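You operate a simulated robot arm through the tools that you are given. There is no shell and no other tool.

You run a simulated two-armed robot. Do the job below in one go: nothing can be reset, and whatever is moved stays where it is left.

TASK
Heat-test the white dial box: run it on the warming plate at 50 C till READY lights.
Fine: its switch goes to RUN and stays there; switch the plate off after READY; leave the box on it.

It is judged by the outcome, as a careful person would: the job done as asked, and still so three seconds after it is handed in. It fails if anything else is knocked over, pushed out of place, dropped, spilled or broken.

THE ROBOT
Two 6-joint arms with two-finger parallel grippers on one trunk that stands fixed in place. Base frame: the origin is at the foot of the trunk, x ahead of it, y to its left, z up; the work surface is at about z = 0.76. Readings come in m, degrees, newtons and seconds.
The left shoulder is at [0.06, 0.187, 1.097], the right one opposite. With the tool pointing down near the work surface each hand reaches from about 0.2 to 0.62 m from the base axis, measured 20 degrees to its own side. Payload 1.57 kg a hand.
The tool frame of a hand sits at the grasp point between the pads (the TCP): z along the fingers, y along the line on which they close. The tips reach 0.03 m beyond it. Largest opening 0.11 m; finger width 0.024, thickness 0.012; the body of the gripper, 0.048 by 0.112 m, starts 0.078 m behind the TCP.
Orientation is that of the tool frame in the base frame, as a unit quaternion [w, x, y, z]. With the fingers straight down and closing along the base's y, the tool's x points along the base's -x, its y along +y and its z along -z.

THE INTERFACE
- The arms move only by the tool step_arm. It takes "left_rows", "right_rows" or both (then of equal length, played together; a hand with none holds still); each is a list of rows, each an object (a shift or turn left out is 0, a gripper value left out holds the last) with "claw": the opening, from 0 (shut) to 1 (fully open); "translation": the shift along the base's x, y, z in m, a list of three; "angular": the turn, a rotation vector about the base's x, y, z in degrees, a list of three. In form: [{"claw": claw, "translation": [tx, ty, tz], "angular": [ax, ay, az]}, ...]. A call has 1 to 20 rows; each row is the pose to reach, as a shift and turn from the pose commanded when the call began. Each row takes 0.2 s and may step no farther than 0.05 m and 8.6 degrees from the row before; otherwise, or with a gripper value out of range, the whole call is refused. Where a pose cannot be reached the arm comes as near as it can. A force on the tool above 90 N (or 10 N above the force at the start of the call, whichever is more), or a blocked arm, ends the call early, and 0.2 s more pass. Each finger travels about 0.153 m/s and halts on what it meets, pressing with about 34 N; the grip force reading is that of the motor and also rises with nothing between the fingers. The clock runs only during rows and for 0.2 s after the last one: add rows that repeat a pose to give the fingers time. The reply holds the time, the measured pose of the TCP, the force on the tool along the base axes, the opening and the grip force, in the units named above and with some noise, with the torque about the TCP (base axes, N m) and any sound that the robot's microphone picked up.
- Cameras (640 x 400 px; columns grow to the right, rows downward): "scene" is now at [0.0107, -0.0221, 1.6527]; the picture's right is [-0.13, -0.99, 0.00], its down [-0.76, 0.10, -0.65] and it looks along [0.64, -0.08, -0.76] (base axes); focal length 318 px, centre (320, 200). "left" rides on the left gripper at [0.07, -0.016, -0.141] in its tool frame; the picture's right is [0.23, 0.97, 0.00], its down [-0.86, 0.20, -0.48] and it looks along [-0.47, 0.11, 0.88] (tool axes); focal length 222 px, centre (320, 200). "right" rides on the right gripper at [0.07, 0.016, -0.141] in its tool frame; the picture's right is [-0.23, 0.97, 0.00], its down [-0.86, -0.20, -0.48] and it looks along [-0.47, -0.11, 0.88] (tool axes); focal length 222 px, centre (320, 200). There is no depth. A picture from a camera that has moved, and an enlarged one, comes with that camera's place and axes in the base frame and with its lens. The place of the scene camera against the robot may be out by one fixed shift of up to 0.025 m in any direction.
- capture(camera): a new picture of that camera. It takes no simulated time.
- raise_lower(by): slides the trunk up (or, below 0, down) by that many m; the arms and the scene camera ride with it, the base frame stays. It gives what a move gives, with no picture.
- aim_head(pan, tilt): turns the head with the scene camera to pan (to the left, within 86 degrees either way) and tilt (down, from -29 to 69), counted from straight ahead of the robot. It gives what a move gives.
- inspect(camera, box): a new picture of the part [left, top, right, bottom] of that camera's present view, enlarged. It takes no simulated time.
- close_job(): hands the job in; it is judged then, once.

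Nothing tells you positions but the pictures and the camera data. Unless the task says otherwise, let go and move clear before handing in.

The tools are called after "Call:" as a command line: name --argument value ..., lists and objects as JSON in quotes. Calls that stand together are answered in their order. step_arm: Moves the arms, as the interface text tells. Its arguments: {"type":"object","properties":{"left_rows":{"type":"array"},"right_rows":{"type":"array"}},"required":[]} The other tools are called the same way: raise_lower (by) slides the trunk up or down; aim_head (pan, tilt) turns the head that bears the scene camera; capture (camera) takes a picture; inspect (camera, box) takes an enlarged picture of a part of a camera's view; close_job () hands the job in.

At the start:

```text
t: 0.0
left_eef_pos: [0.4289, 0.1599, 1.1702]
left_tcp_rot: [0.0, 0.0, 1.0, 0.0]
left_force: [0.1, 0.1, -0.7]
left_moment: [-0.03, 0.0, -0.01]
left_opening: 0.1098
left_gripper_force: 0.1
right_eef_pos: [0.4745, -0.2006, 1.1879]
right_tcp_rot: [0.0, 0.001, 1.0, 0.0]
right_force: [-0.3, -0.3, -0.4]
right_moment: [-0.03, -0.02, -0.01]
right_opening: 0.11
right_gripper_force: 0.1
trunk travel left (down, up): [-0.725, 0.265]
head pan, tilt: [-7.3, 49.8]
```

scene: 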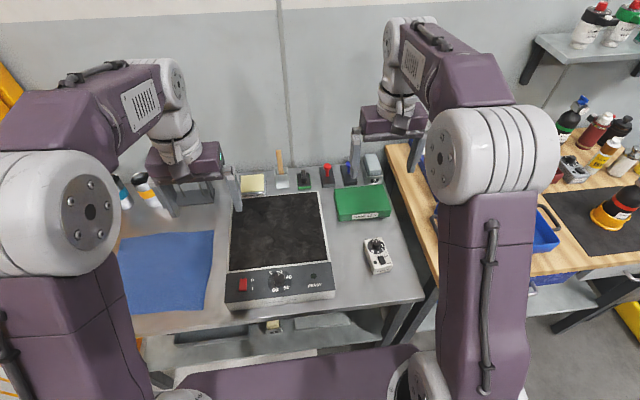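
right: 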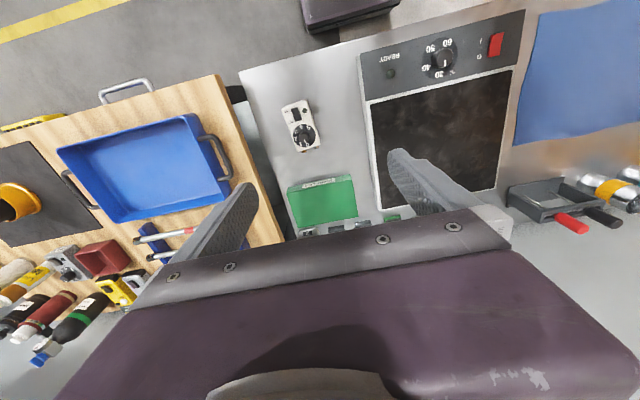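
left: 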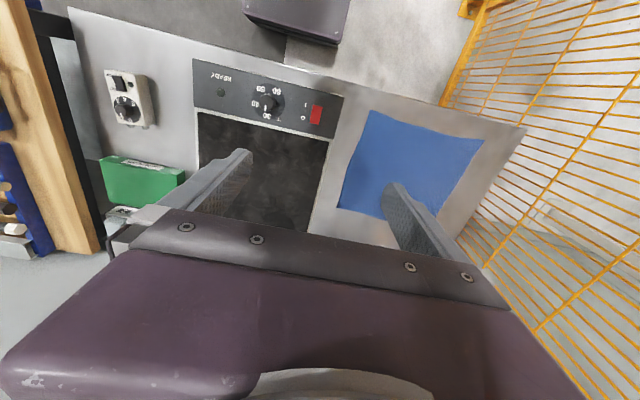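

I see a warming plate in the middle with a red rocker switch, a dial and a READY lamp, and a small white dial box to its right. I'll look closer before moving.

Call:
inspect --camera "scene" --box '[210, 250, 350, 320]'

Call:
inspect --camera "scene" --box '[330, 210, 430, 280]'

Call:
inspect --camera "right" --box '[260, 80, 340, 160]'

Call:
inspect --camera "right" --box '[360, 10, 530, 110]'

Call:
inspect --camera "left" --box '[80, 50, 180, 140]'

Call:
inspect --camera "left" --box '[190, 50, 350, 140]'

Call:
inspect --camera "scene" --box '[220, 140, 420, 265]'

```text
4.57 times, centred on (280, 285) of scene
camera zoom: at [0.0107, -0.0221, 1.6527], right [-0.13, -0.99, 0.0], down [-0.76, 0.1, -0.65], along [0.64, -0.08, -0.76], focal length 1454 px, centre (503, -189)
```

zoom: 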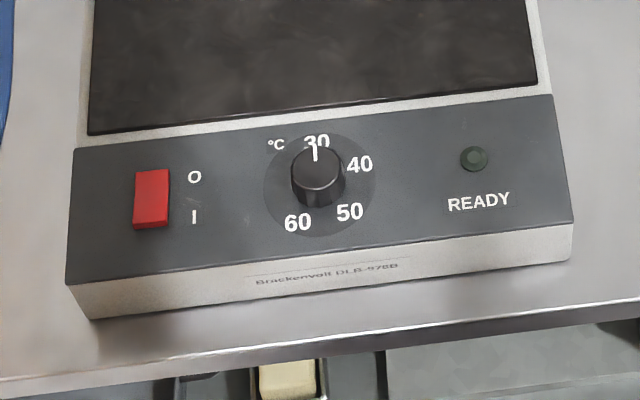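

```text
5.71 times, centred on (380, 245) of scene
camera zoom: at [0.0107, -0.0221, 1.6527], right [-0.13, -0.99, 0.0], down [-0.76, 0.1, -0.65], along [0.64, -0.08, -0.76], focal length 1818 px, centre (-23, -57)
```

zoom: 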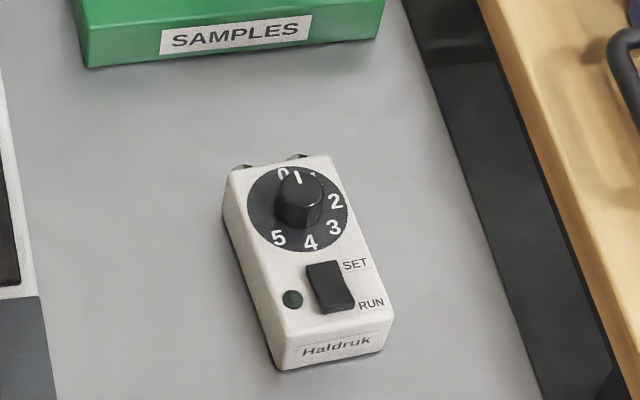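

```text
5.00 times, centred on (300, 120) of right
camera zoom: at [0.4042, -0.1846, 1.3303], right [0.23, 0.97, 0.0], down [0.86, -0.2, 0.48], along [0.47, -0.11, -0.88], focal length 1111 px, centre (420, 600)
```

zoom: 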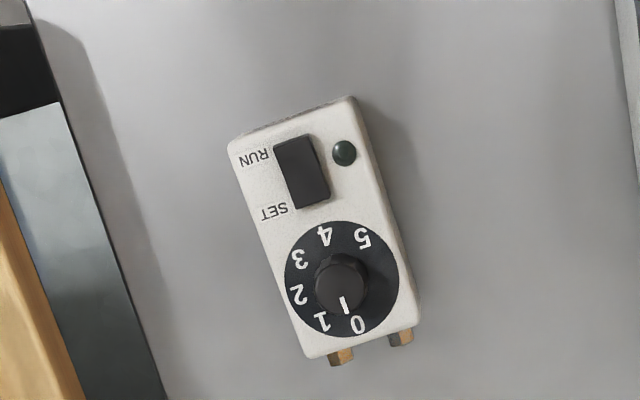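

```text
3.76 times, centred on (445, 60) of right
camera zoom: at [0.4042, -0.1846, 1.3303], right [0.23, 0.97, 0.0], down [0.86, -0.2, 0.48], along [0.47, -0.11, -0.88], focal length 836 px, centre (-151, 727)
```

zoom: 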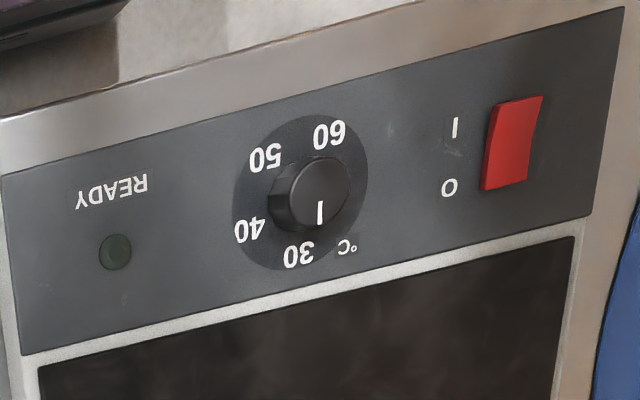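

```text
4.44 times, centred on (130, 95) of left
camera zoom: at [0.3587, 0.1432, 1.3121], right [-0.23, 0.97, 0.0], down [0.86, 0.2, 0.48], along [0.47, 0.11, -0.88], focal length 987 px, centre (1164, 667)
```

zoom: 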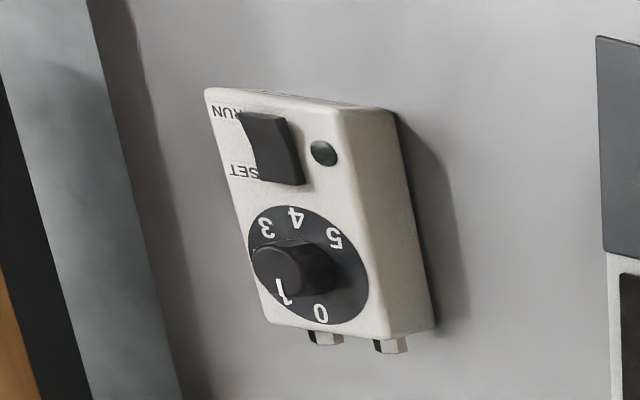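

```text
4.00 times, centred on (270, 95) of left
camera zoom: at [0.3587, 0.1432, 1.3121], right [-0.23, 0.97, 0.0], down [0.86, 0.2, 0.48], along [0.47, 0.11, -0.88], focal length 888 px, centre (520, 620)
```

zoom: 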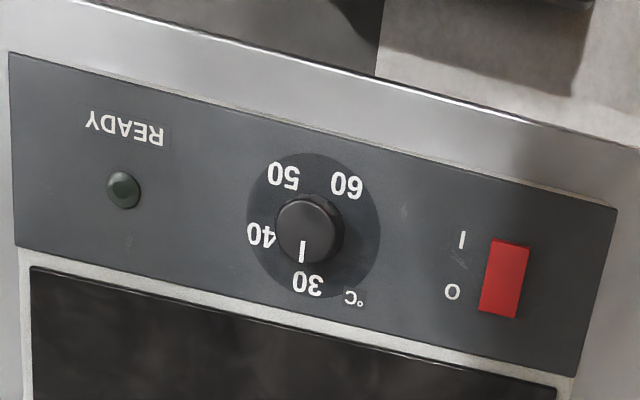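

```text
3.20 times, centred on (320, 202) of scene
camera zoom: at [0.0107, -0.0221, 1.6527], right [-0.13, -0.99, 0.0], down [-0.76, 0.1, -0.65], along [0.64, -0.08, -0.76], focal length 1018 px, centre (320, 192)
```

zoom: 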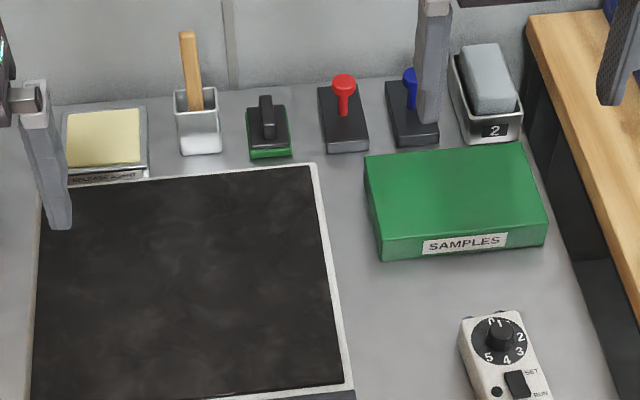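

The box lies near (0.49, -0.25), about 0.056 x 0.104 m with its top at z 0.79. The plate panel is at z 0.815, with the dial near (0.423, 0.05), the red switch near (0.425, 0.15) and the hot surface from x 0.477 on. I'll bring the right hand down above the box for a closer look and lift the left hand clear.

Call:
step_arm --right_rows '[{"claw": 0.8, "translation": [0.004, -0.01, -0.04]}, {"translation": [0.008, -0.02, -0.08]}, {"translation": [0.012, -0.03, -0.12]}, {"translation": [0.015, -0.04, -0.16]}, {"translation": [0.016, -0.049, -0.2]}, {"translation": [0.016, -0.049, -0.235]}, {"translation": [0.016, -0.049, -0.235]}]'

Call:
capture --camera "right"

Call:
capture --camera "scene"

```text
t: 1.6
left_eef_pos: [0.4288, 0.1598, 1.1717]
left_tcp_rot: [0.0, 0.0, 1.0, 0.0]
left_force: [0.7, -1.1, -1.4]
left_moment: [-0.03, 0.01, -0.01]
left_opening: 0.1099
left_gripper_force: 0.0
right_eef_pos: [0.4915, -0.2506, 0.9521]
right_tcp_rot: [0.001, -0.001, 1.0, 0.001]
right_force: [-0.2, -0.2, -0.9]
right_moment: [-0.02, -0.02, -0.01]
right_opening: 0.0878
right_gripper_force: 0.1
trunk travel left (down, up): [-0.725, 0.265]
head pan, tilt: [-7.3, 49.8]
```

```text
taken
camera right: at [0.4207, -0.2355, 1.0938], right [0.23, 0.97, 0.0], down [0.85, -0.2, 0.48], along [0.47, -0.11, -0.88], focal length 222 px, centre (320, 200)
```

right: 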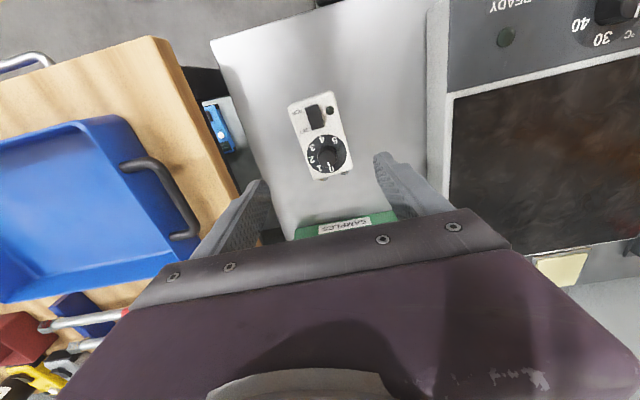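

```text
taken
camera scene: at [0.0102, -0.0219, 1.6527], right [-0.13, -0.99, 0.0], down [-0.76, 0.1, -0.65], along [0.64, -0.08, -0.76], focal length 318 px, centre (320, 200)
```

scene: 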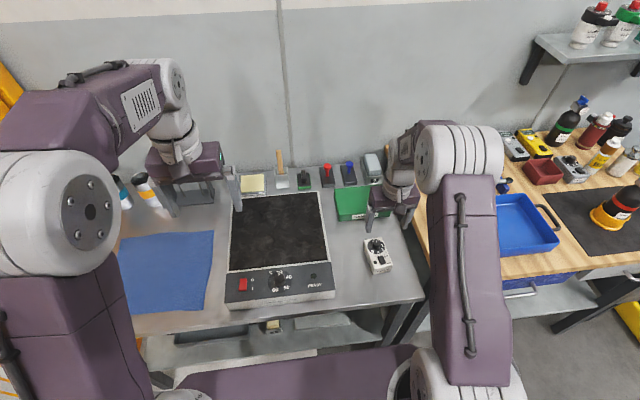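

Call:
inspect --camera "right" --box '[270, 85, 370, 190]'

Call:
inspect --camera "right" --box '[190, 80, 420, 240]'

```text
3.81 times, centred on (320, 138) of right
camera zoom: at [0.4207, -0.2355, 1.0938], right [0.23, 0.97, 0.0], down [0.85, -0.2, 0.48], along [0.47, -0.11, -0.88], focal length 846 px, centre (320, 438)
```

zoom: 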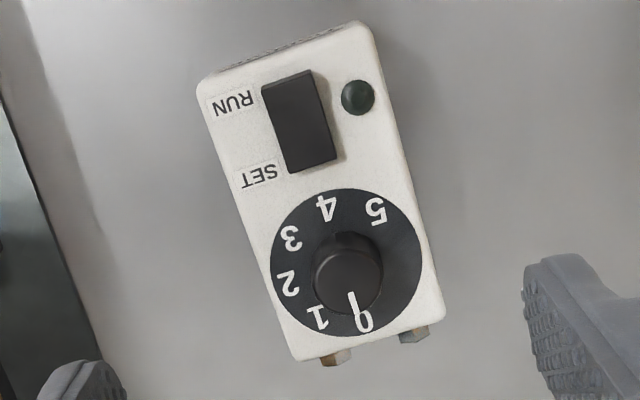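

```text
2.50 times, centred on (305, 160) of right
camera zoom: at [0.4207, -0.2355, 1.0938], right [0.23, 0.97, 0.0], down [0.85, -0.2, 0.48], along [0.47, -0.11, -0.88], focal length 555 px, centre (358, 300)
```

zoom: 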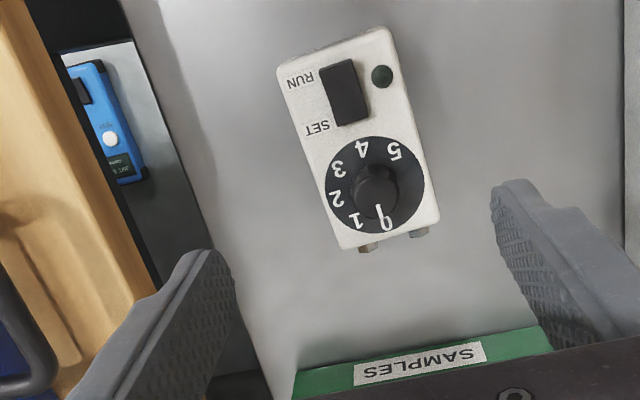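

The box centre is at (0.4926, -0.249) with about 3.6° of yaw. The fingers straddle it, so I'll turn to match, go down and grip its sides.

Call:
step_arm --right_rows '[{"translation": [0.001, 0.0005, -0.04], "angular": [0, 0, 3.6]}, {"translation": [0.001, 0.0005, -0.08], "angular": [0, 0, 3.6]}, {"translation": [0.001, 0.0005, -0.12], "angular": [0, 0, 3.6]}, {"translation": [0.001, 0.0005, -0.145], "angular": [0, 0, 3.6]}, {"translation": [0.001, 0.0005, -0.155], "angular": [0, 0, 3.6]}, {"translation": [0.001, 0.0005, -0.155], "angular": [0, 0, 3.6]}]'

Call:
capture --camera "right"

Call:
inspect --camera "scene" --box '[330, 200, 450, 280]'

```text
t: 3.0
left_eef_pos: [0.4289, 0.1594, 1.1712]
left_tcp_rot: [0.001, 0.0, 1.0, 0.0]
left_force: [-0.2, -0.2, 0.3]
left_moment: [0.02, 0.02, 0.0]
left_opening: 0.1101
left_gripper_force: 0.1
right_eef_pos: [0.492, -0.2487, 0.7984]
right_tcp_rot: [0.0, -0.031, 1.0, -0.001]
right_force: [0.1, 0.3, 0.6]
right_moment: [-0.01, 0.04, 0.01]
right_opening: 0.0883
right_gripper_force: 0.0
trunk travel left (down, up): [-0.725, 0.265]
head pan, tilt: [-7.3, 49.8]
```

```text
taken
camera right: at [0.4201, -0.2369, 0.9406], right [0.17, 0.99, 0.0], down [0.87, -0.15, 0.48], along [0.47, -0.08, -0.88], focal length 222 px, centre (320, 200)
```

right: 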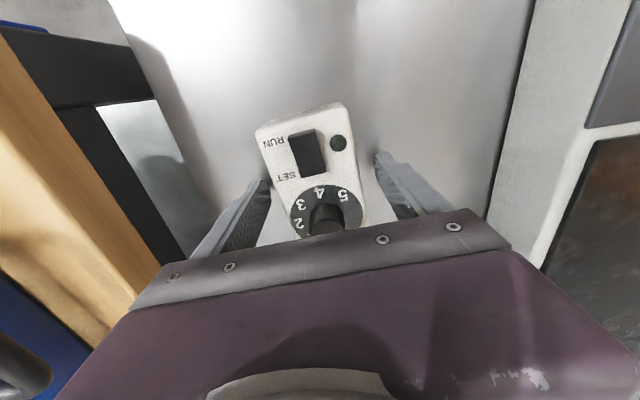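

```text
5.00 times, centred on (390, 240) of scene
camera zoom: at [0.0107, -0.0221, 1.6527], right [-0.13, -0.99, 0.0], down [-0.76, 0.1, -0.65], along [0.64, -0.08, -0.76], focal length 1590 px, centre (-30, 0)
```

zoom: 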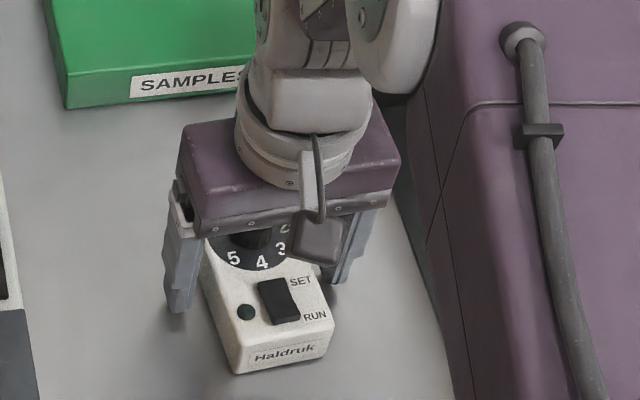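

The fingers are on both sides of the box with no contact. I'll close and lift slightly.

Call:
step_arm --right_rows '[{"claw": 0.5}, {"claw": 0.4}, {"claw": 0.4}, {"claw": 0.4}]'

Call:
inspect --camera "right" --box '[240, 90, 400, 250]'

```text
t: 4.0
left_eef_pos: [0.4302, 0.159, 1.1716]
left_tcp_rot: [0.0, 0.0, 1.0, 0.0]
left_force: [0.8, 0.0, 0.7]
left_moment: [-0.03, 0.01, 0.03]
left_opening: 0.11
left_gripper_force: 0.0
right_eef_pos: [0.4901, -0.2478, 0.7995]
right_tcp_rot: [0.0, -0.031, 1.0, 0.0]
right_force: [-0.1, 0.0, -0.2]
right_moment: [0.0, -0.02, -0.01]
right_opening: 0.0596
right_gripper_force: 34.3
trunk travel left (down, up): [-0.725, 0.265]
head pan, tilt: [-7.3, 49.8]
```

```text
2.50 times, centred on (320, 170) of right
camera zoom: at [0.4203, -0.237, 0.9407], right [0.17, 0.99, 0.0], down [0.87, -0.15, 0.48], along [0.47, -0.08, -0.88], focal length 555 px, centre (320, 275)
```

zoom: 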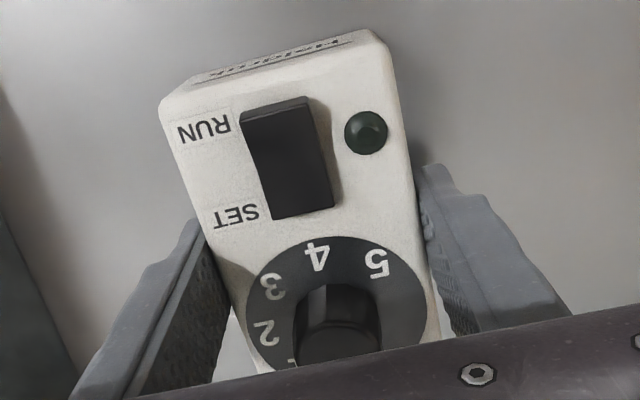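

The grip holds at 0.0596 m and the rocker's raised RUN end shows it is at SET. I'll lift straight up and move the left hand away to the left to make room.

Call:
step_arm --right_rows '[{"translation": [0, 0, 0.02]}, {"translation": [0, 0, 0.06]}, {"translation": [0, 0, 0.1]}, {"translation": [0, 0, 0.13]}, {"translation": [0, 0, 0.13]}]' --left_rows '[{"translation": [0, 0.03, 0]}, {"translation": [0, 0.06, 0]}, {"translation": [0, 0.09, 0]}, {"translation": [0, 0.12, 0]}, {"translation": [0, 0.12, 0]}]'

Call:
capture --camera "scene"

Call:
capture --camera "right"

```text
t: 5.2
left_eef_pos: [0.4296, 0.2795, 1.1703]
left_tcp_rot: [0.0, 0.0, 1.0, -0.001]
left_force: [-0.3, -0.3, -0.1]
left_moment: [-0.05, -0.01, 0.04]
left_opening: 0.1101
left_gripper_force: 0.0
right_eef_pos: [0.4914, -0.2497, 0.9263]
right_tcp_rot: [-0.001, -0.032, 0.999, 0.0]
right_force: [-1.2, 0.0, -2.1]
right_moment: [0.05, -0.01, -0.03]
right_opening: 0.0597
right_gripper_force: 34.0
trunk travel left (down, up): [-0.725, 0.265]
head pan, tilt: [-7.3, 49.8]
```

```text
taken
camera scene: at [0.0113, -0.0231, 1.6527], right [-0.13, -0.99, 0.0], down [-0.76, 0.1, -0.64], along [0.64, -0.08, -0.76], focal length 318 px, centre (320, 200)
```

scene: 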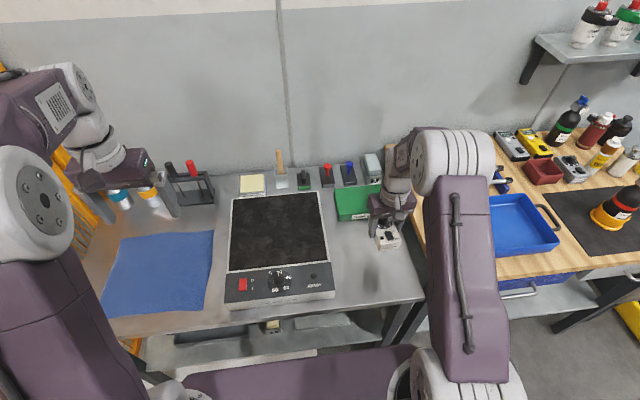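

```text
taken
camera right: at [0.4211, -0.2383, 1.0697], right [0.17, 0.99, 0.0], down [0.87, -0.15, 0.48], along [0.47, -0.08, -0.88], focal length 222 px, centre (320, 200)
```

right: 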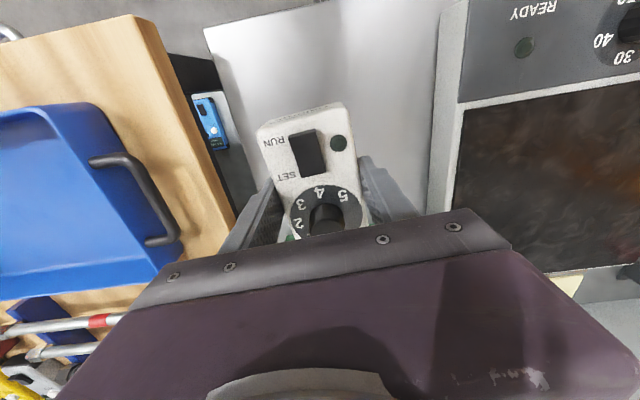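

The box is clear of the table (about 2 N). I'll carry it over to above the plate at about (0.555, -0.02) and straighten its yaw.

Call:
step_arm --right_rows '[{"translation": [0.01, 0.04, 0], "angular": [0, 0, -0.6]}, {"translation": [0.02, 0.08, 0], "angular": [0, 0, -1.2]}, {"translation": [0.03, 0.12, 0], "angular": [0, 0, -1.8]}, {"translation": [0.04, 0.16, 0], "angular": [0, 0, -2.4]}, {"translation": [0.052, 0.2, 0], "angular": [0, 0, -3.0]}, {"translation": [0.064, 0.23, 0], "angular": [0, 0, -3.6]}, {"translation": [0.064, 0.23, 0], "angular": [0, 0, -3.6]}, {"translation": [0.064, 0.23, 0], "angular": [0, 0, -3.6]}]'

Call:
capture --camera "scene"

Call:
capture --camera "right"

Call:
capture --camera "left"

```text
t: 7.0
left_eef_pos: [0.4305, 0.2795, 1.1695]
left_tcp_rot: [0.001, 0.0, 1.0, 0.001]
left_force: [0.0, 0.3, 0.5]
left_moment: [0.01, 0.03, 0.01]
left_opening: 0.1099
left_gripper_force: 0.1
right_eef_pos: [0.5539, -0.0204, 0.9281]
right_tcp_rot: [0.0, 0.0, 1.0, 0.0]
right_force: [-0.2, -1.0, -3.5]
right_moment: [-0.01, 0.0, -0.02]
right_opening: 0.0595
right_gripper_force: 33.9
trunk travel left (down, up): [-0.725, 0.265]
head pan, tilt: [-7.3, 49.8]
```

```text
taken
camera scene: at [0.0111, -0.022, 1.6527], right [-0.13, -0.99, 0.0], down [-0.76, 0.1, -0.64], along [0.64, -0.08, -0.76], focal length 318 px, centre (320, 200)
```

scene: 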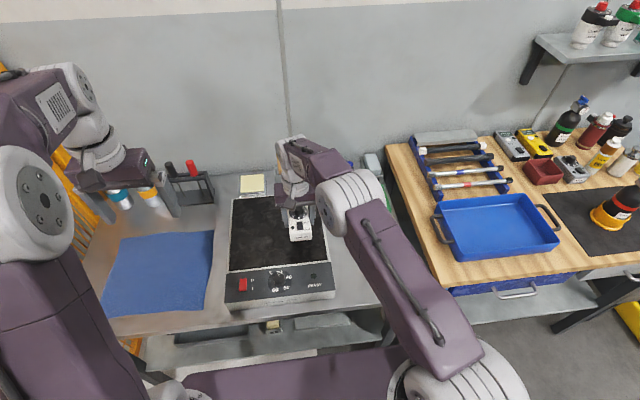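

```text
taken
camera right: at [0.4837, -0.0036, 1.0697], right [0.23, 0.97, 0.0], down [0.86, -0.2, 0.48], along [0.47, -0.11, -0.88], focal length 222 px, centre (320, 200)
```

right: 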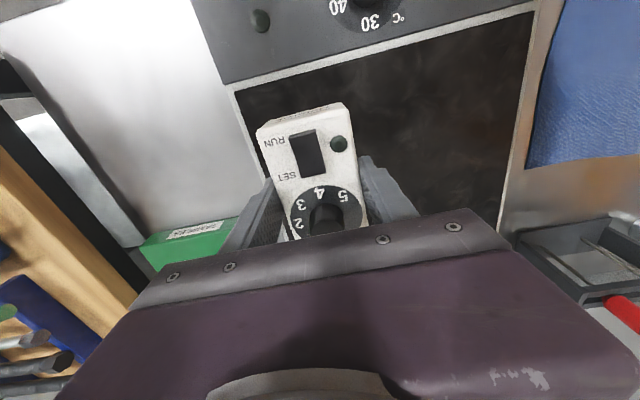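

```text
taken
camera left: at [0.3599, 0.2633, 1.3108], right [-0.23, 0.97, 0.0], down [0.86, 0.2, 0.48], along [0.47, 0.11, -0.88], focal length 222 px, centre (320, 200)
```

left: 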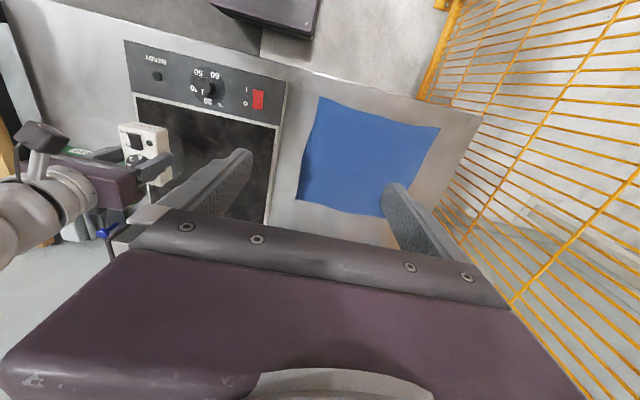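

The box is wholly over the black surface. I'll lower it, the last part slowly.

Call:
step_arm --right_rows '[{"translation": [0, 0, -0.03]}, {"translation": [0, 0, -0.055]}, {"translation": [0, 0, -0.066]}, {"translation": [0, 0, -0.068]}, {"translation": [0, 0, -0.07]}, {"translation": [0, 0, -0.07]}]'

Call:
inspect --camera "left" --box '[90, 100, 200, 200]'

```text
t: 8.4
left_eef_pos: [0.4293, 0.2798, 1.171]
left_tcp_rot: [0.0, 0.0, 1.0, -0.001]
left_force: [-0.2, 0.6, -0.4]
left_moment: [0.0, -0.01, -0.02]
left_opening: 0.1103
left_gripper_force: 0.0
right_eef_pos: [0.5551, -0.0208, 0.8589]
right_tcp_rot: [0.001, 0.001, 1.0, 0.0]
right_force: [3.8, -1.0, 12.9]
right_moment: [-0.19, 0.67, 0.16]
right_opening: 0.0595
right_gripper_force: 33.6
trunk travel left (down, up): [-0.725, 0.265]
head pan, tilt: [-7.3, 49.8]
```

```text
4.00 times, centred on (145, 150) of left
camera zoom: at [0.3587, 0.2631, 1.3114], right [-0.23, 0.97, 0.0], down [0.85, 0.2, 0.48], along [0.47, 0.11, -0.88], focal length 888 px, centre (1020, 400)
```

zoom: 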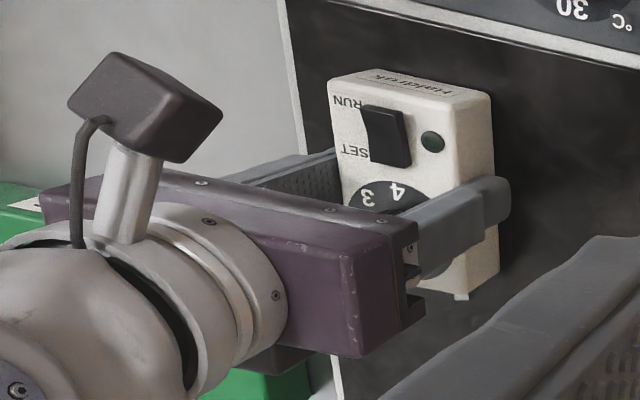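

It has touched down (about 13 N). I'll ease off a millimetre and open the fingers.

Call:
step_arm --right_rows '[{"translation": [0, 0, 0.0015]}, {"translation": [0, 0, 0.0015]}, {"claw": 0.58, "translation": [0, 0, 0.0015]}, {"claw": 0.7, "translation": [0, 0, 0.0015]}, {"claw": 0.78, "translation": [0, 0, 0.0015]}, {"claw": 0.78, "translation": [0, 0, 0.0015]}]'

Call:
inspect --camera "left" --box '[90, 100, 200, 200]'

Call:
capture --camera "right"

```text
t: 9.8
left_eef_pos: [0.4307, 0.2799, 1.1712]
left_tcp_rot: [0.0, 0.0, 1.0, 0.0]
left_force: [0.1, 0.9, -0.5]
left_moment: [0.0, -0.05, -0.03]
left_opening: 0.1098
left_gripper_force: 0.1
right_eef_pos: [0.5542, -0.0206, 0.8575]
right_tcp_rot: [-0.001, 0.001, 1.0, -0.001]
right_force: [1.1, 0.0, -0.2]
right_moment: [0.0, 0.0, 0.0]
right_opening: 0.0859
right_gripper_force: 0.0
trunk travel left (down, up): [-0.725, 0.265]
head pan, tilt: [-7.3, 49.8]
```

```text
4.00 times, centred on (145, 150) of left
camera zoom: at [0.3595, 0.2633, 1.3109], right [-0.23, 0.97, 0.0], down [0.86, 0.2, 0.48], along [0.47, 0.11, -0.88], focal length 888 px, centre (1020, 400)
```

zoom: 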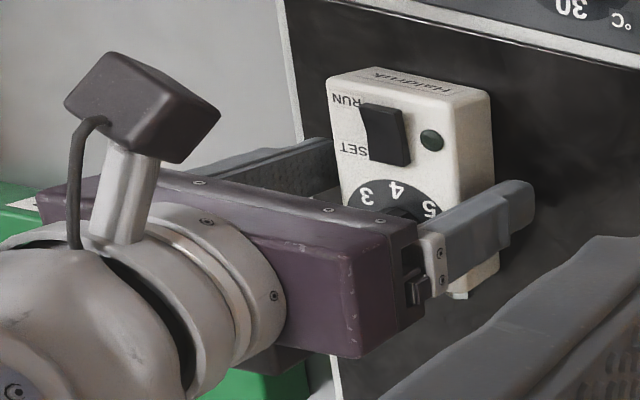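

```text
taken
camera right: at [0.485, -0.0035, 1.0013], right [0.23, 0.97, 0.0], down [0.86, -0.2, 0.48], along [0.47, -0.11, -0.88], focal length 222 px, centre (320, 200)
```

right: 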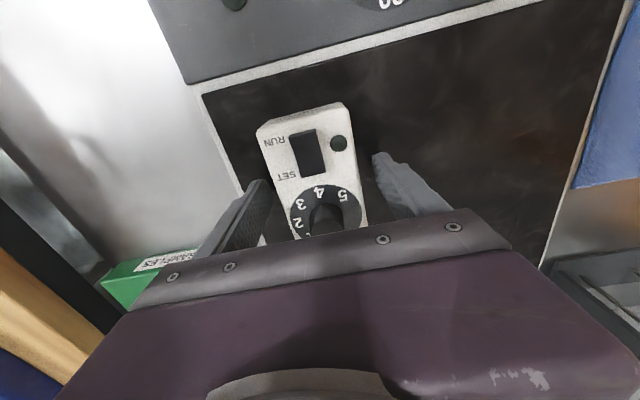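

The box rests flat on the plate. I'll go straight up, shift back, close the fingers and re-measure the rocker.

Call:
step_arm --right_rows '[{"translation": [0, 0, 0.03]}, {"translation": [0, 0, 0.065]}, {"translation": [0, 0, 0.1]}, {"claw": 0.4, "translation": [-0.03, 0, 0.1]}, {"claw": 0.0, "translation": [-0.044, 0, 0.1]}, {"translation": [-0.044, 0, 0.1]}, {"translation": [-0.044, 0, 0.1]}, {"translation": [-0.044, 0, 0.1]}]'

Call:
capture --camera "right"

Call:
inspect --camera "left" --box '[90, 100, 200, 200]'

Call:
inspect --camera "scene" --box '[230, 170, 370, 270]'

```text
t: 11.6
left_eef_pos: [0.4305, 0.2806, 1.17]
left_tcp_rot: [0.0, -0.001, 1.0, 0.001]
left_force: [0.4, 0.0, 0.5]
left_moment: [0.01, 0.02, 0.03]
left_opening: 0.1099
left_gripper_force: 0.1
right_eef_pos: [0.512, -0.0182, 0.96]
right_tcp_rot: [0.0, 0.001, 1.0, 0.0]
right_force: [0.4, -0.7, 0.8]
right_moment: [0.01, 0.0, 0.02]
right_opening: 0.0
right_gripper_force: 20.7
trunk travel left (down, up): [-0.725, 0.265]
head pan, tilt: [-7.3, 49.8]
```

```text
taken
camera right: at [0.4419, -0.0025, 1.103], right [0.23, 0.97, 0.0], down [0.86, -0.2, 0.48], along [0.47, -0.11, -0.88], focal length 222 px, centre (320, 200)
```

right: 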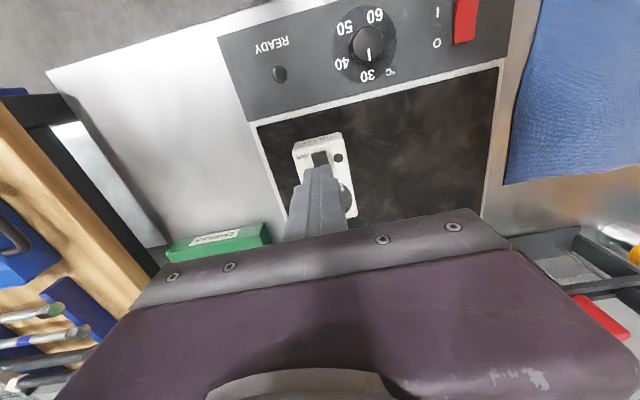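

```text
4.00 times, centred on (145, 150) of left
camera zoom: at [0.3596, 0.2633, 1.3109], right [-0.23, 0.97, 0.0], down [0.86, 0.2, 0.48], along [0.47, 0.11, -0.88], focal length 888 px, centre (1020, 400)
```

zoom: 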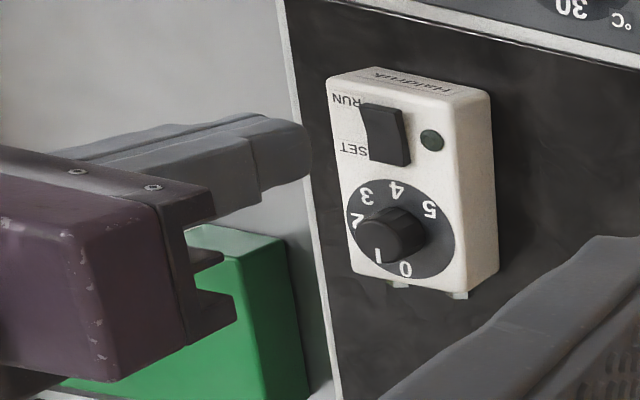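

```text
4.00 times, centred on (300, 220) of scene
camera zoom: at [0.0108, -0.022, 1.6527], right [-0.13, -0.99, 0.0], down [-0.76, 0.1, -0.64], along [0.64, -0.08, -0.76], focal length 1272 px, centre (400, 120)
```

zoom: 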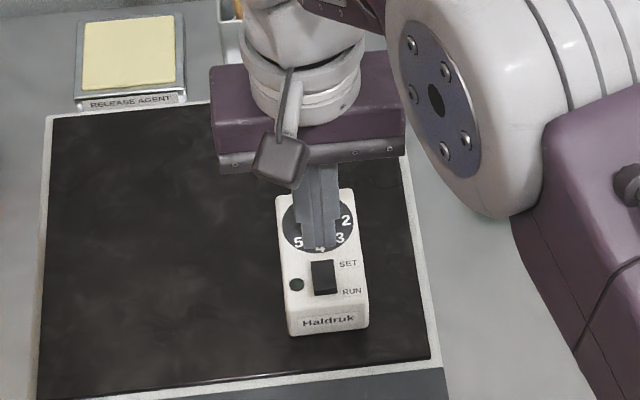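

Call:
inspect --camera "right" --box '[280, 120, 370, 180]'

```text
6.67 times, centred on (325, 150) of right
camera zoom: at [0.4419, -0.0025, 1.103], right [0.23, 0.97, 0.0], down [0.86, -0.2, 0.48], along [0.47, -0.11, -0.88], focal length 1481 px, centre (287, 533)
```

zoom: 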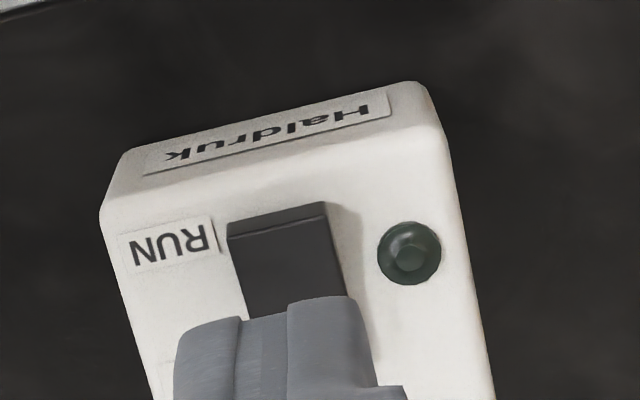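

The raised RUN end of the rocker is near (0.5146, -0.021), with its edge at about z 0.859. The closed fingertips are nearly above it, so I'll descend to just above and then press in small steps.

Call:
step_arm --right_rows '[{"translation": [0.001, -0.0015, -0.03]}, {"translation": [0.001, -0.0015, -0.055]}, {"translation": [0.001, -0.0015, -0.066]}, {"translation": [0.001, -0.0015, -0.068]}, {"translation": [0.001, -0.0015, -0.068]}]'

Call:
inspect --camera "left" --box '[90, 100, 200, 200]'

Call:
inspect --camera "scene" --box '[270, 200, 350, 260]'

Call:
inspect --camera "right" --box '[280, 100, 380, 190]'

```text
t: 12.8
left_eef_pos: [0.4261, 0.2788, 1.1725]
left_tcp_rot: [0.002, 0.0, 1.0, 0.001]
left_force: [-0.1, 0.9, -0.1]
left_moment: [-0.03, 0.0, 0.01]
left_opening: 0.1099
left_gripper_force: 0.0
right_eef_pos: [0.5133, -0.0198, 0.8976]
right_tcp_rot: [0.007, 0.0, 1.0, 0.001]
right_force: [6.6, -6.5, 46.7]
right_moment: [-0.21, -0.82, -0.03]
right_opening: 0.0
right_gripper_force: 21.0
trunk travel left (down, up): [-0.725, 0.265]
head pan, tilt: [-7.3, 49.8]
```

```text
4.00 times, centred on (145, 150) of left
camera zoom: at [0.3547, 0.2622, 1.3132], right [-0.23, 0.97, 0.0], down [0.85, 0.2, 0.48], along [0.47, 0.11, -0.88], focal length 888 px, centre (1020, 400)
```

zoom: 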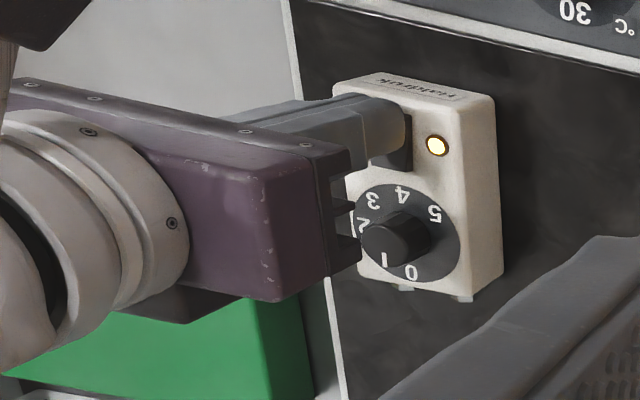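

```text
6.67 times, centred on (310, 230) of scene
camera zoom: at [0.0044, -0.0233, 1.6533], right [-0.13, -0.99, 0.0], down [-0.76, 0.1, -0.65], along [0.64, -0.08, -0.76], focal length 2120 px, centre (387, 0)
```

zoom: 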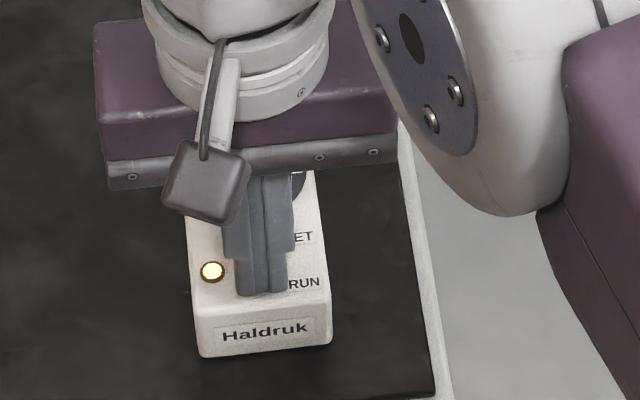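

```text
4.44 times, centred on (330, 145) of right
camera zoom: at [0.4403, -0.0049, 1.0388], right [0.23, 0.97, 0.01], down [0.85, -0.2, 0.49], along [0.48, -0.11, -0.87], focal length 987 px, centre (276, 444)
```

zoom: 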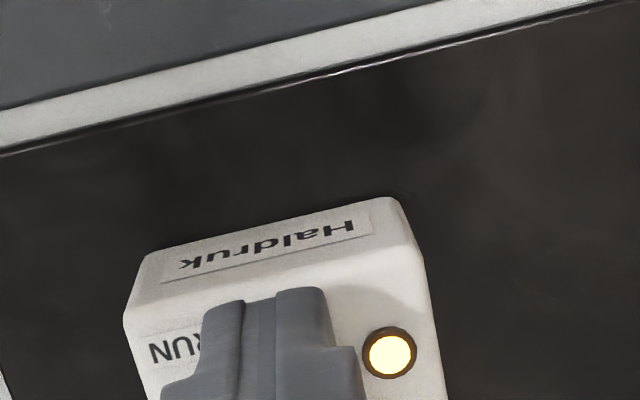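

The box's lamp is now lit, so the switch is at RUN. I'll lift straight off and take the right hand away to its own side.

Call:
step_arm --right_rows '[{"translation": [0, 0, 0.01]}, {"translation": [0, 0, 0.04]}, {"translation": [0, 0, 0.08]}, {"translation": [0, -0.02, 0.12]}, {"translation": [0, -0.06, 0.15]}, {"translation": [-0.01, -0.1, 0.18]}, {"translation": [-0.02, -0.14, 0.2]}, {"translation": [-0.03, -0.18, 0.22]}, {"translation": [-0.04, -0.22, 0.24]}, {"translation": [-0.04, -0.24, 0.25]}, {"translation": [-0.04, -0.24, 0.25]}]'

Call:
inspect --camera "left" --box '[90, 20, 300, 200]'

Call:
inspect --camera "scene" --box '[260, 200, 350, 260]'

Call:
capture --camera "scene"

```text
refused: row 6 steps farther than a row can; nothing moved
```

```text
2.22 times, centred on (195, 110) of left
camera zoom: at [0.3547, 0.2622, 1.3132], right [-0.23, 0.97, 0.0], down [0.85, 0.2, 0.48], along [0.47, 0.11, -0.88], focal length 494 px, centre (598, 400)
```

zoom: 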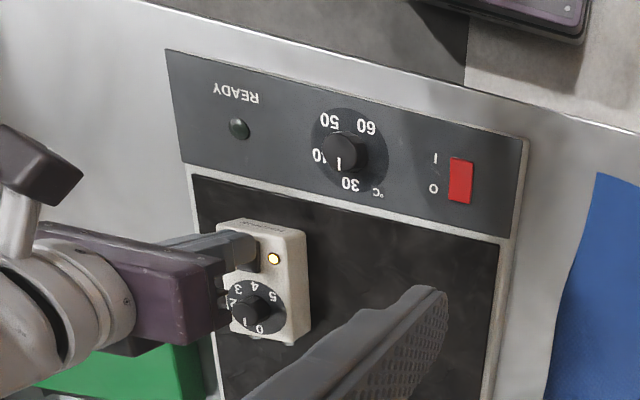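

```text
6.67 times, centred on (305, 230) of scene
camera zoom: at [0.0044, -0.0233, 1.6533], right [-0.13, -0.99, 0.0], down [-0.76, 0.1, -0.65], along [0.64, -0.08, -0.76], focal length 2120 px, centre (420, 0)
```

zoom: 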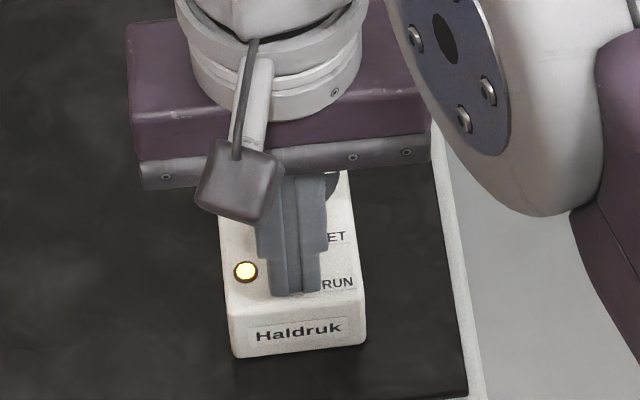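

```text
taken
camera scene: at [0.0044, -0.0233, 1.6533], right [-0.13, -0.99, 0.0], down [-0.76, 0.1, -0.65], along [0.64, -0.08, -0.76], focal length 318 px, centre (320, 200)
```

scene: 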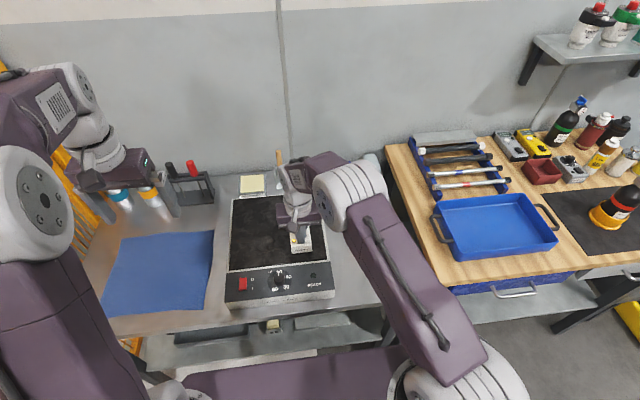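

That call was refused because one row stepped too far. I'll repeat it with smaller steps.

Call:
step_arm --right_rows '[{"translation": [0, 0, 0.01]}, {"translation": [0, 0, 0.04]}, {"translation": [0, 0, 0.08]}, {"translation": [0, -0.02, 0.12]}, {"translation": [0, -0.05, 0.15]}, {"translation": [-0.01, -0.085, 0.17]}, {"translation": [-0.02, -0.12, 0.19]}, {"translation": [-0.03, -0.155, 0.21]}, {"translation": [-0.04, -0.19, 0.22]}, {"translation": [-0.04, -0.23, 0.23]}, {"translation": [-0.04, -0.23, 0.23]}]'

Call:
inspect --camera "left" --box '[90, 20, 300, 200]'

Call:
inspect --camera "scene" --box '[260, 200, 350, 260]'

Call:
inspect --camera "scene" --box '[210, 250, 350, 320]'

Call:
capture --camera "scene"

```text
t: 15.2
left_eef_pos: [0.429, 0.28, 1.1701]
left_tcp_rot: [0.001, 0.0, 1.0, 0.0]
left_force: [0.0, 1.0, 0.2]
left_moment: [0.0, 0.01, -0.01]
left_opening: 0.1101
left_gripper_force: 0.0
right_eef_pos: [0.473, -0.2521, 1.1231]
right_tcp_rot: [0.0, 0.0, 1.0, 0.0]
right_force: [0.7, 0.3, 0.8]
right_moment: [-0.03, 0.01, 0.0]
right_opening: 0.0
right_gripper_force: 21.8
trunk travel left (down, up): [-0.725, 0.265]
head pan, tilt: [-7.3, 49.8]
```

```text
2.22 times, centred on (195, 110) of left
camera zoom: at [0.3596, 0.2639, 1.3108], right [-0.23, 0.97, 0.0], down [0.86, 0.2, 0.48], along [0.47, 0.11, -0.88], focal length 494 px, centre (598, 400)
```

zoom: 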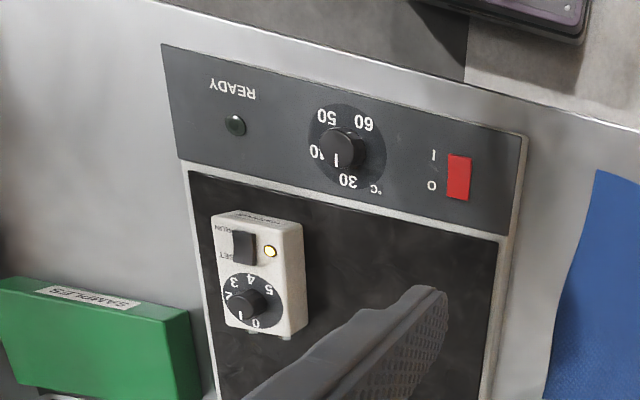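

```text
6.67 times, centred on (305, 230) of scene
camera zoom: at [0.0107, -0.0212, 1.6527], right [-0.13, -0.99, 0.0], down [-0.76, 0.1, -0.65], along [0.64, -0.08, -0.76], focal length 2120 px, centre (420, 0)
```

zoom: 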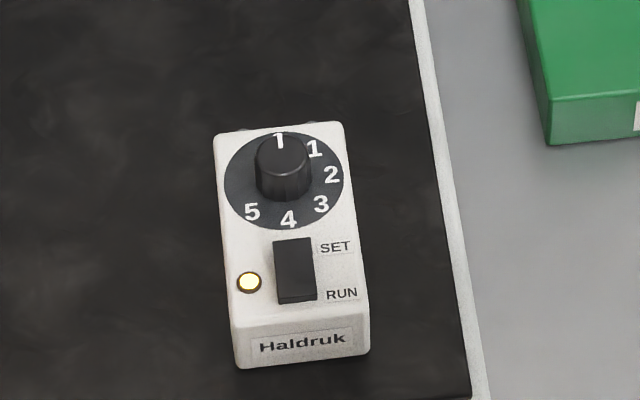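

```text
4.57 times, centred on (280, 285) of scene
camera zoom: at [0.0107, -0.0212, 1.6527], right [-0.13, -0.99, 0.0], down [-0.76, 0.1, -0.65], along [0.64, -0.08, -0.76], focal length 1454 px, centre (503, -189)
```

zoom: 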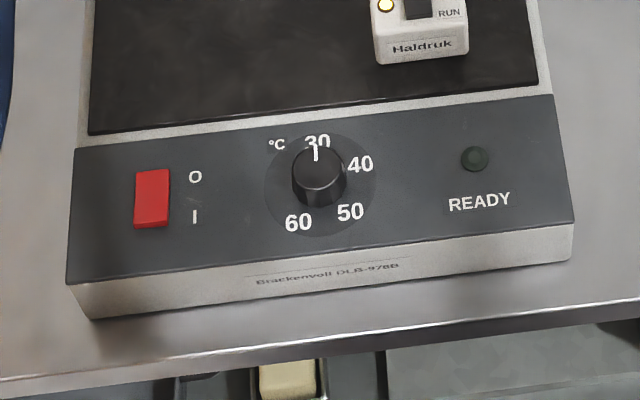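

```text
taken
camera scene: at [0.0107, -0.0212, 1.6527], right [-0.13, -0.99, 0.0], down [-0.76, 0.1, -0.65], along [0.64, -0.08, -0.76], focal length 318 px, centre (320, 200)
```

scene: 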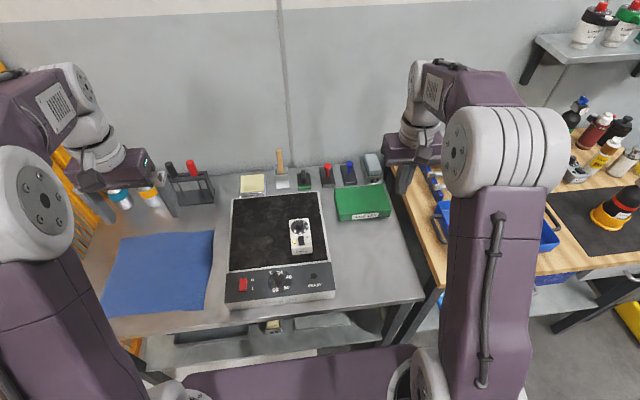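

The box stays at RUN with its lamp on. Next I'll bring the left hand above the plate's dial to measure the knob.

Call:
step_arm --left_rows '[{"claw": 0.6, "translation": [0, -0.03, -0.02]}, {"translation": [0, -0.06, -0.04]}, {"translation": [0, -0.09, -0.07]}, {"translation": [0, -0.12, -0.1]}, {"translation": [0, -0.15, -0.13]}, {"translation": [0, -0.18, -0.16]}, {"translation": [-0.003, -0.21, -0.18]}, {"translation": [-0.006, -0.23, -0.2]}, {"translation": [-0.006, -0.23, -0.2]}]'

Call:
capture --camera "left"

Call:
inspect --camera "left" --box '[260, 70, 380, 180]'

Call:
inspect --camera "scene" --box '[210, 250, 350, 320]'

```text
t: 17.2
left_eef_pos: [0.4236, 0.0496, 0.9706]
left_tcp_rot: [0.0, 0.001, 1.0, 0.0]
left_force: [-1.0, 0.2, -0.5]
left_moment: [-0.01, 0.0, -0.02]
left_opening: 0.066
left_gripper_force: 0.0
right_eef_pos: [0.4738, -0.2519, 1.1238]
right_tcp_rot: [0.0, 0.0, 1.0, 0.0]
right_force: [-0.5, 0.8, -1.1]
right_moment: [0.03, -0.04, 0.0]
right_opening: 0.0
right_gripper_force: 21.5
trunk travel left (down, up): [-0.725, 0.265]
head pan, tilt: [-7.3, 49.8]
```

```text
taken
camera left: at [0.353, 0.0334, 1.1116], right [-0.23, 0.97, 0.0], down [0.86, 0.2, 0.48], along [0.47, 0.11, -0.88], focal length 222 px, centre (320, 200)
```

left: 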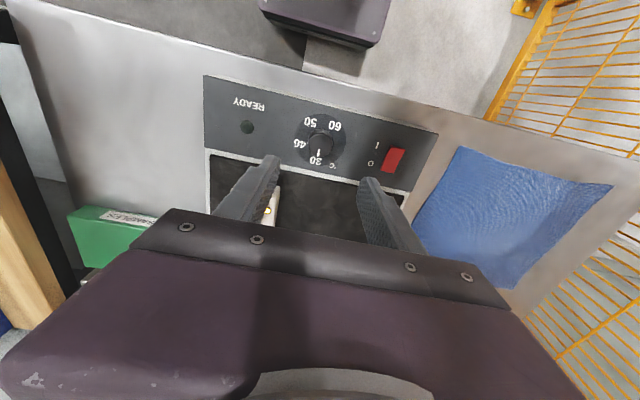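

```text
3.64 times, centred on (320, 125) of left
camera zoom: at [0.353, 0.0334, 1.1116], right [-0.23, 0.97, 0.0], down [0.86, 0.2, 0.48], along [0.47, 0.11, -0.88], focal length 808 px, centre (320, 473)
```

zoom: 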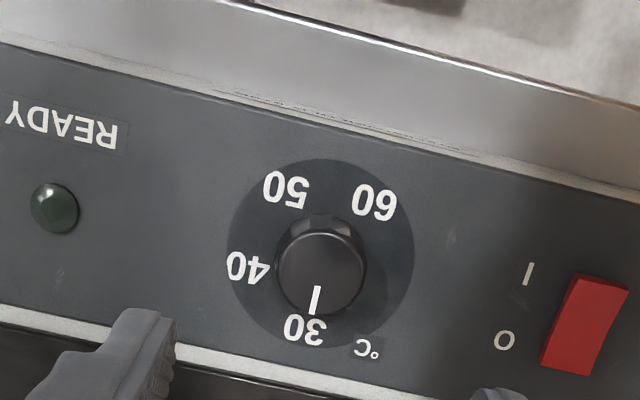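

```text
4.57 times, centred on (280, 285) of scene
camera zoom: at [0.0106, -0.0216, 1.6527], right [-0.13, -0.99, 0.0], down [-0.76, 0.1, -0.65], along [0.64, -0.08, -0.76], focal length 1454 px, centre (503, -189)
```

zoom: 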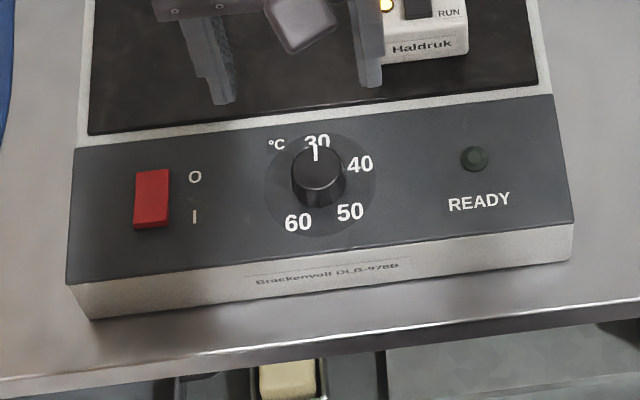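

The knob is about 30 mm wide and 23 mm tall, centred at (0.4215, 0.050), and points at 30. 50 is about 140° clockwise of that. I'll turn the hand +70° first so it can make the whole turn in one grip.

Call:
step_arm --left_rows '[{"angular": [0, 0, 8]}, {"angular": [0, 0, 16]}, {"angular": [0, 0, 24]}, {"angular": [0, 0, 32]}, {"angular": [0, 0, 40]}, {"angular": [0, 0, 48]}, {"angular": [0, 0, 56]}, {"angular": [0, 0, 64]}, {"angular": [0, 0, 70], "translation": [-0.0015, 0, 0]}, {"angular": [0, 0, 70], "translation": [-0.0015, 0, 0]}]'

Call:
capture --camera "left"

Call:
capture --camera "scene"

```text
t: 19.4
left_eef_pos: [0.4224, 0.0504, 0.9718]
left_tcp_rot: [-0.001, -0.574, 0.819, -0.001]
left_force: [0.2, 0.6, 0.9]
left_moment: [-0.02, -0.01, 0.01]
left_opening: 0.0661
left_gripper_force: 0.0
right_eef_pos: [0.474, -0.2522, 1.122]
right_tcp_rot: [0.0, 0.0, 1.0, -0.001]
right_force: [0.3, -0.1, 0.2]
right_moment: [-0.02, 0.01, 0.0]
right_opening: 0.0
right_gripper_force: 20.9
trunk travel left (down, up): [-0.725, 0.265]
head pan, tilt: [-7.3, 49.8]
```

```text
taken
camera left: at [0.4125, -0.0216, 1.1125], right [-0.99, 0.12, 0.0], down [0.1, 0.87, 0.48], along [0.06, 0.48, -0.88], focal length 222 px, centre (320, 200)
```

left: 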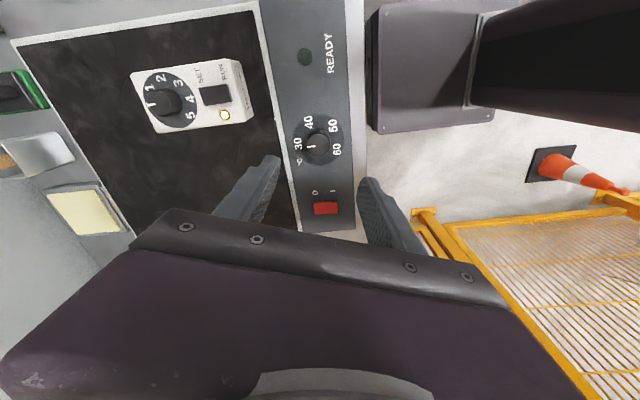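

```text
taken
camera scene: at [0.0107, -0.0221, 1.6527], right [-0.13, -0.99, 0.0], down [-0.76, 0.1, -0.64], along [0.64, -0.08, -0.76], focal length 318 px, centre (320, 200)
```

scene: 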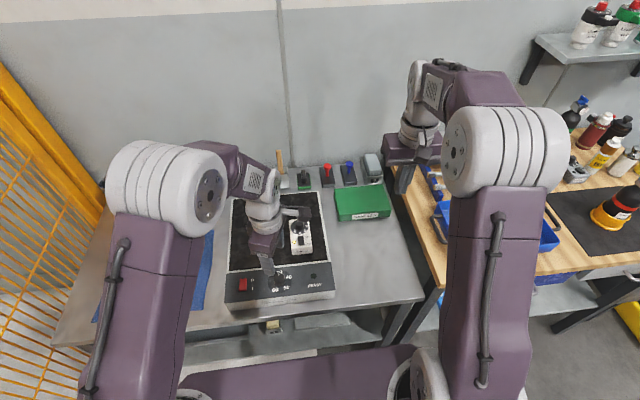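

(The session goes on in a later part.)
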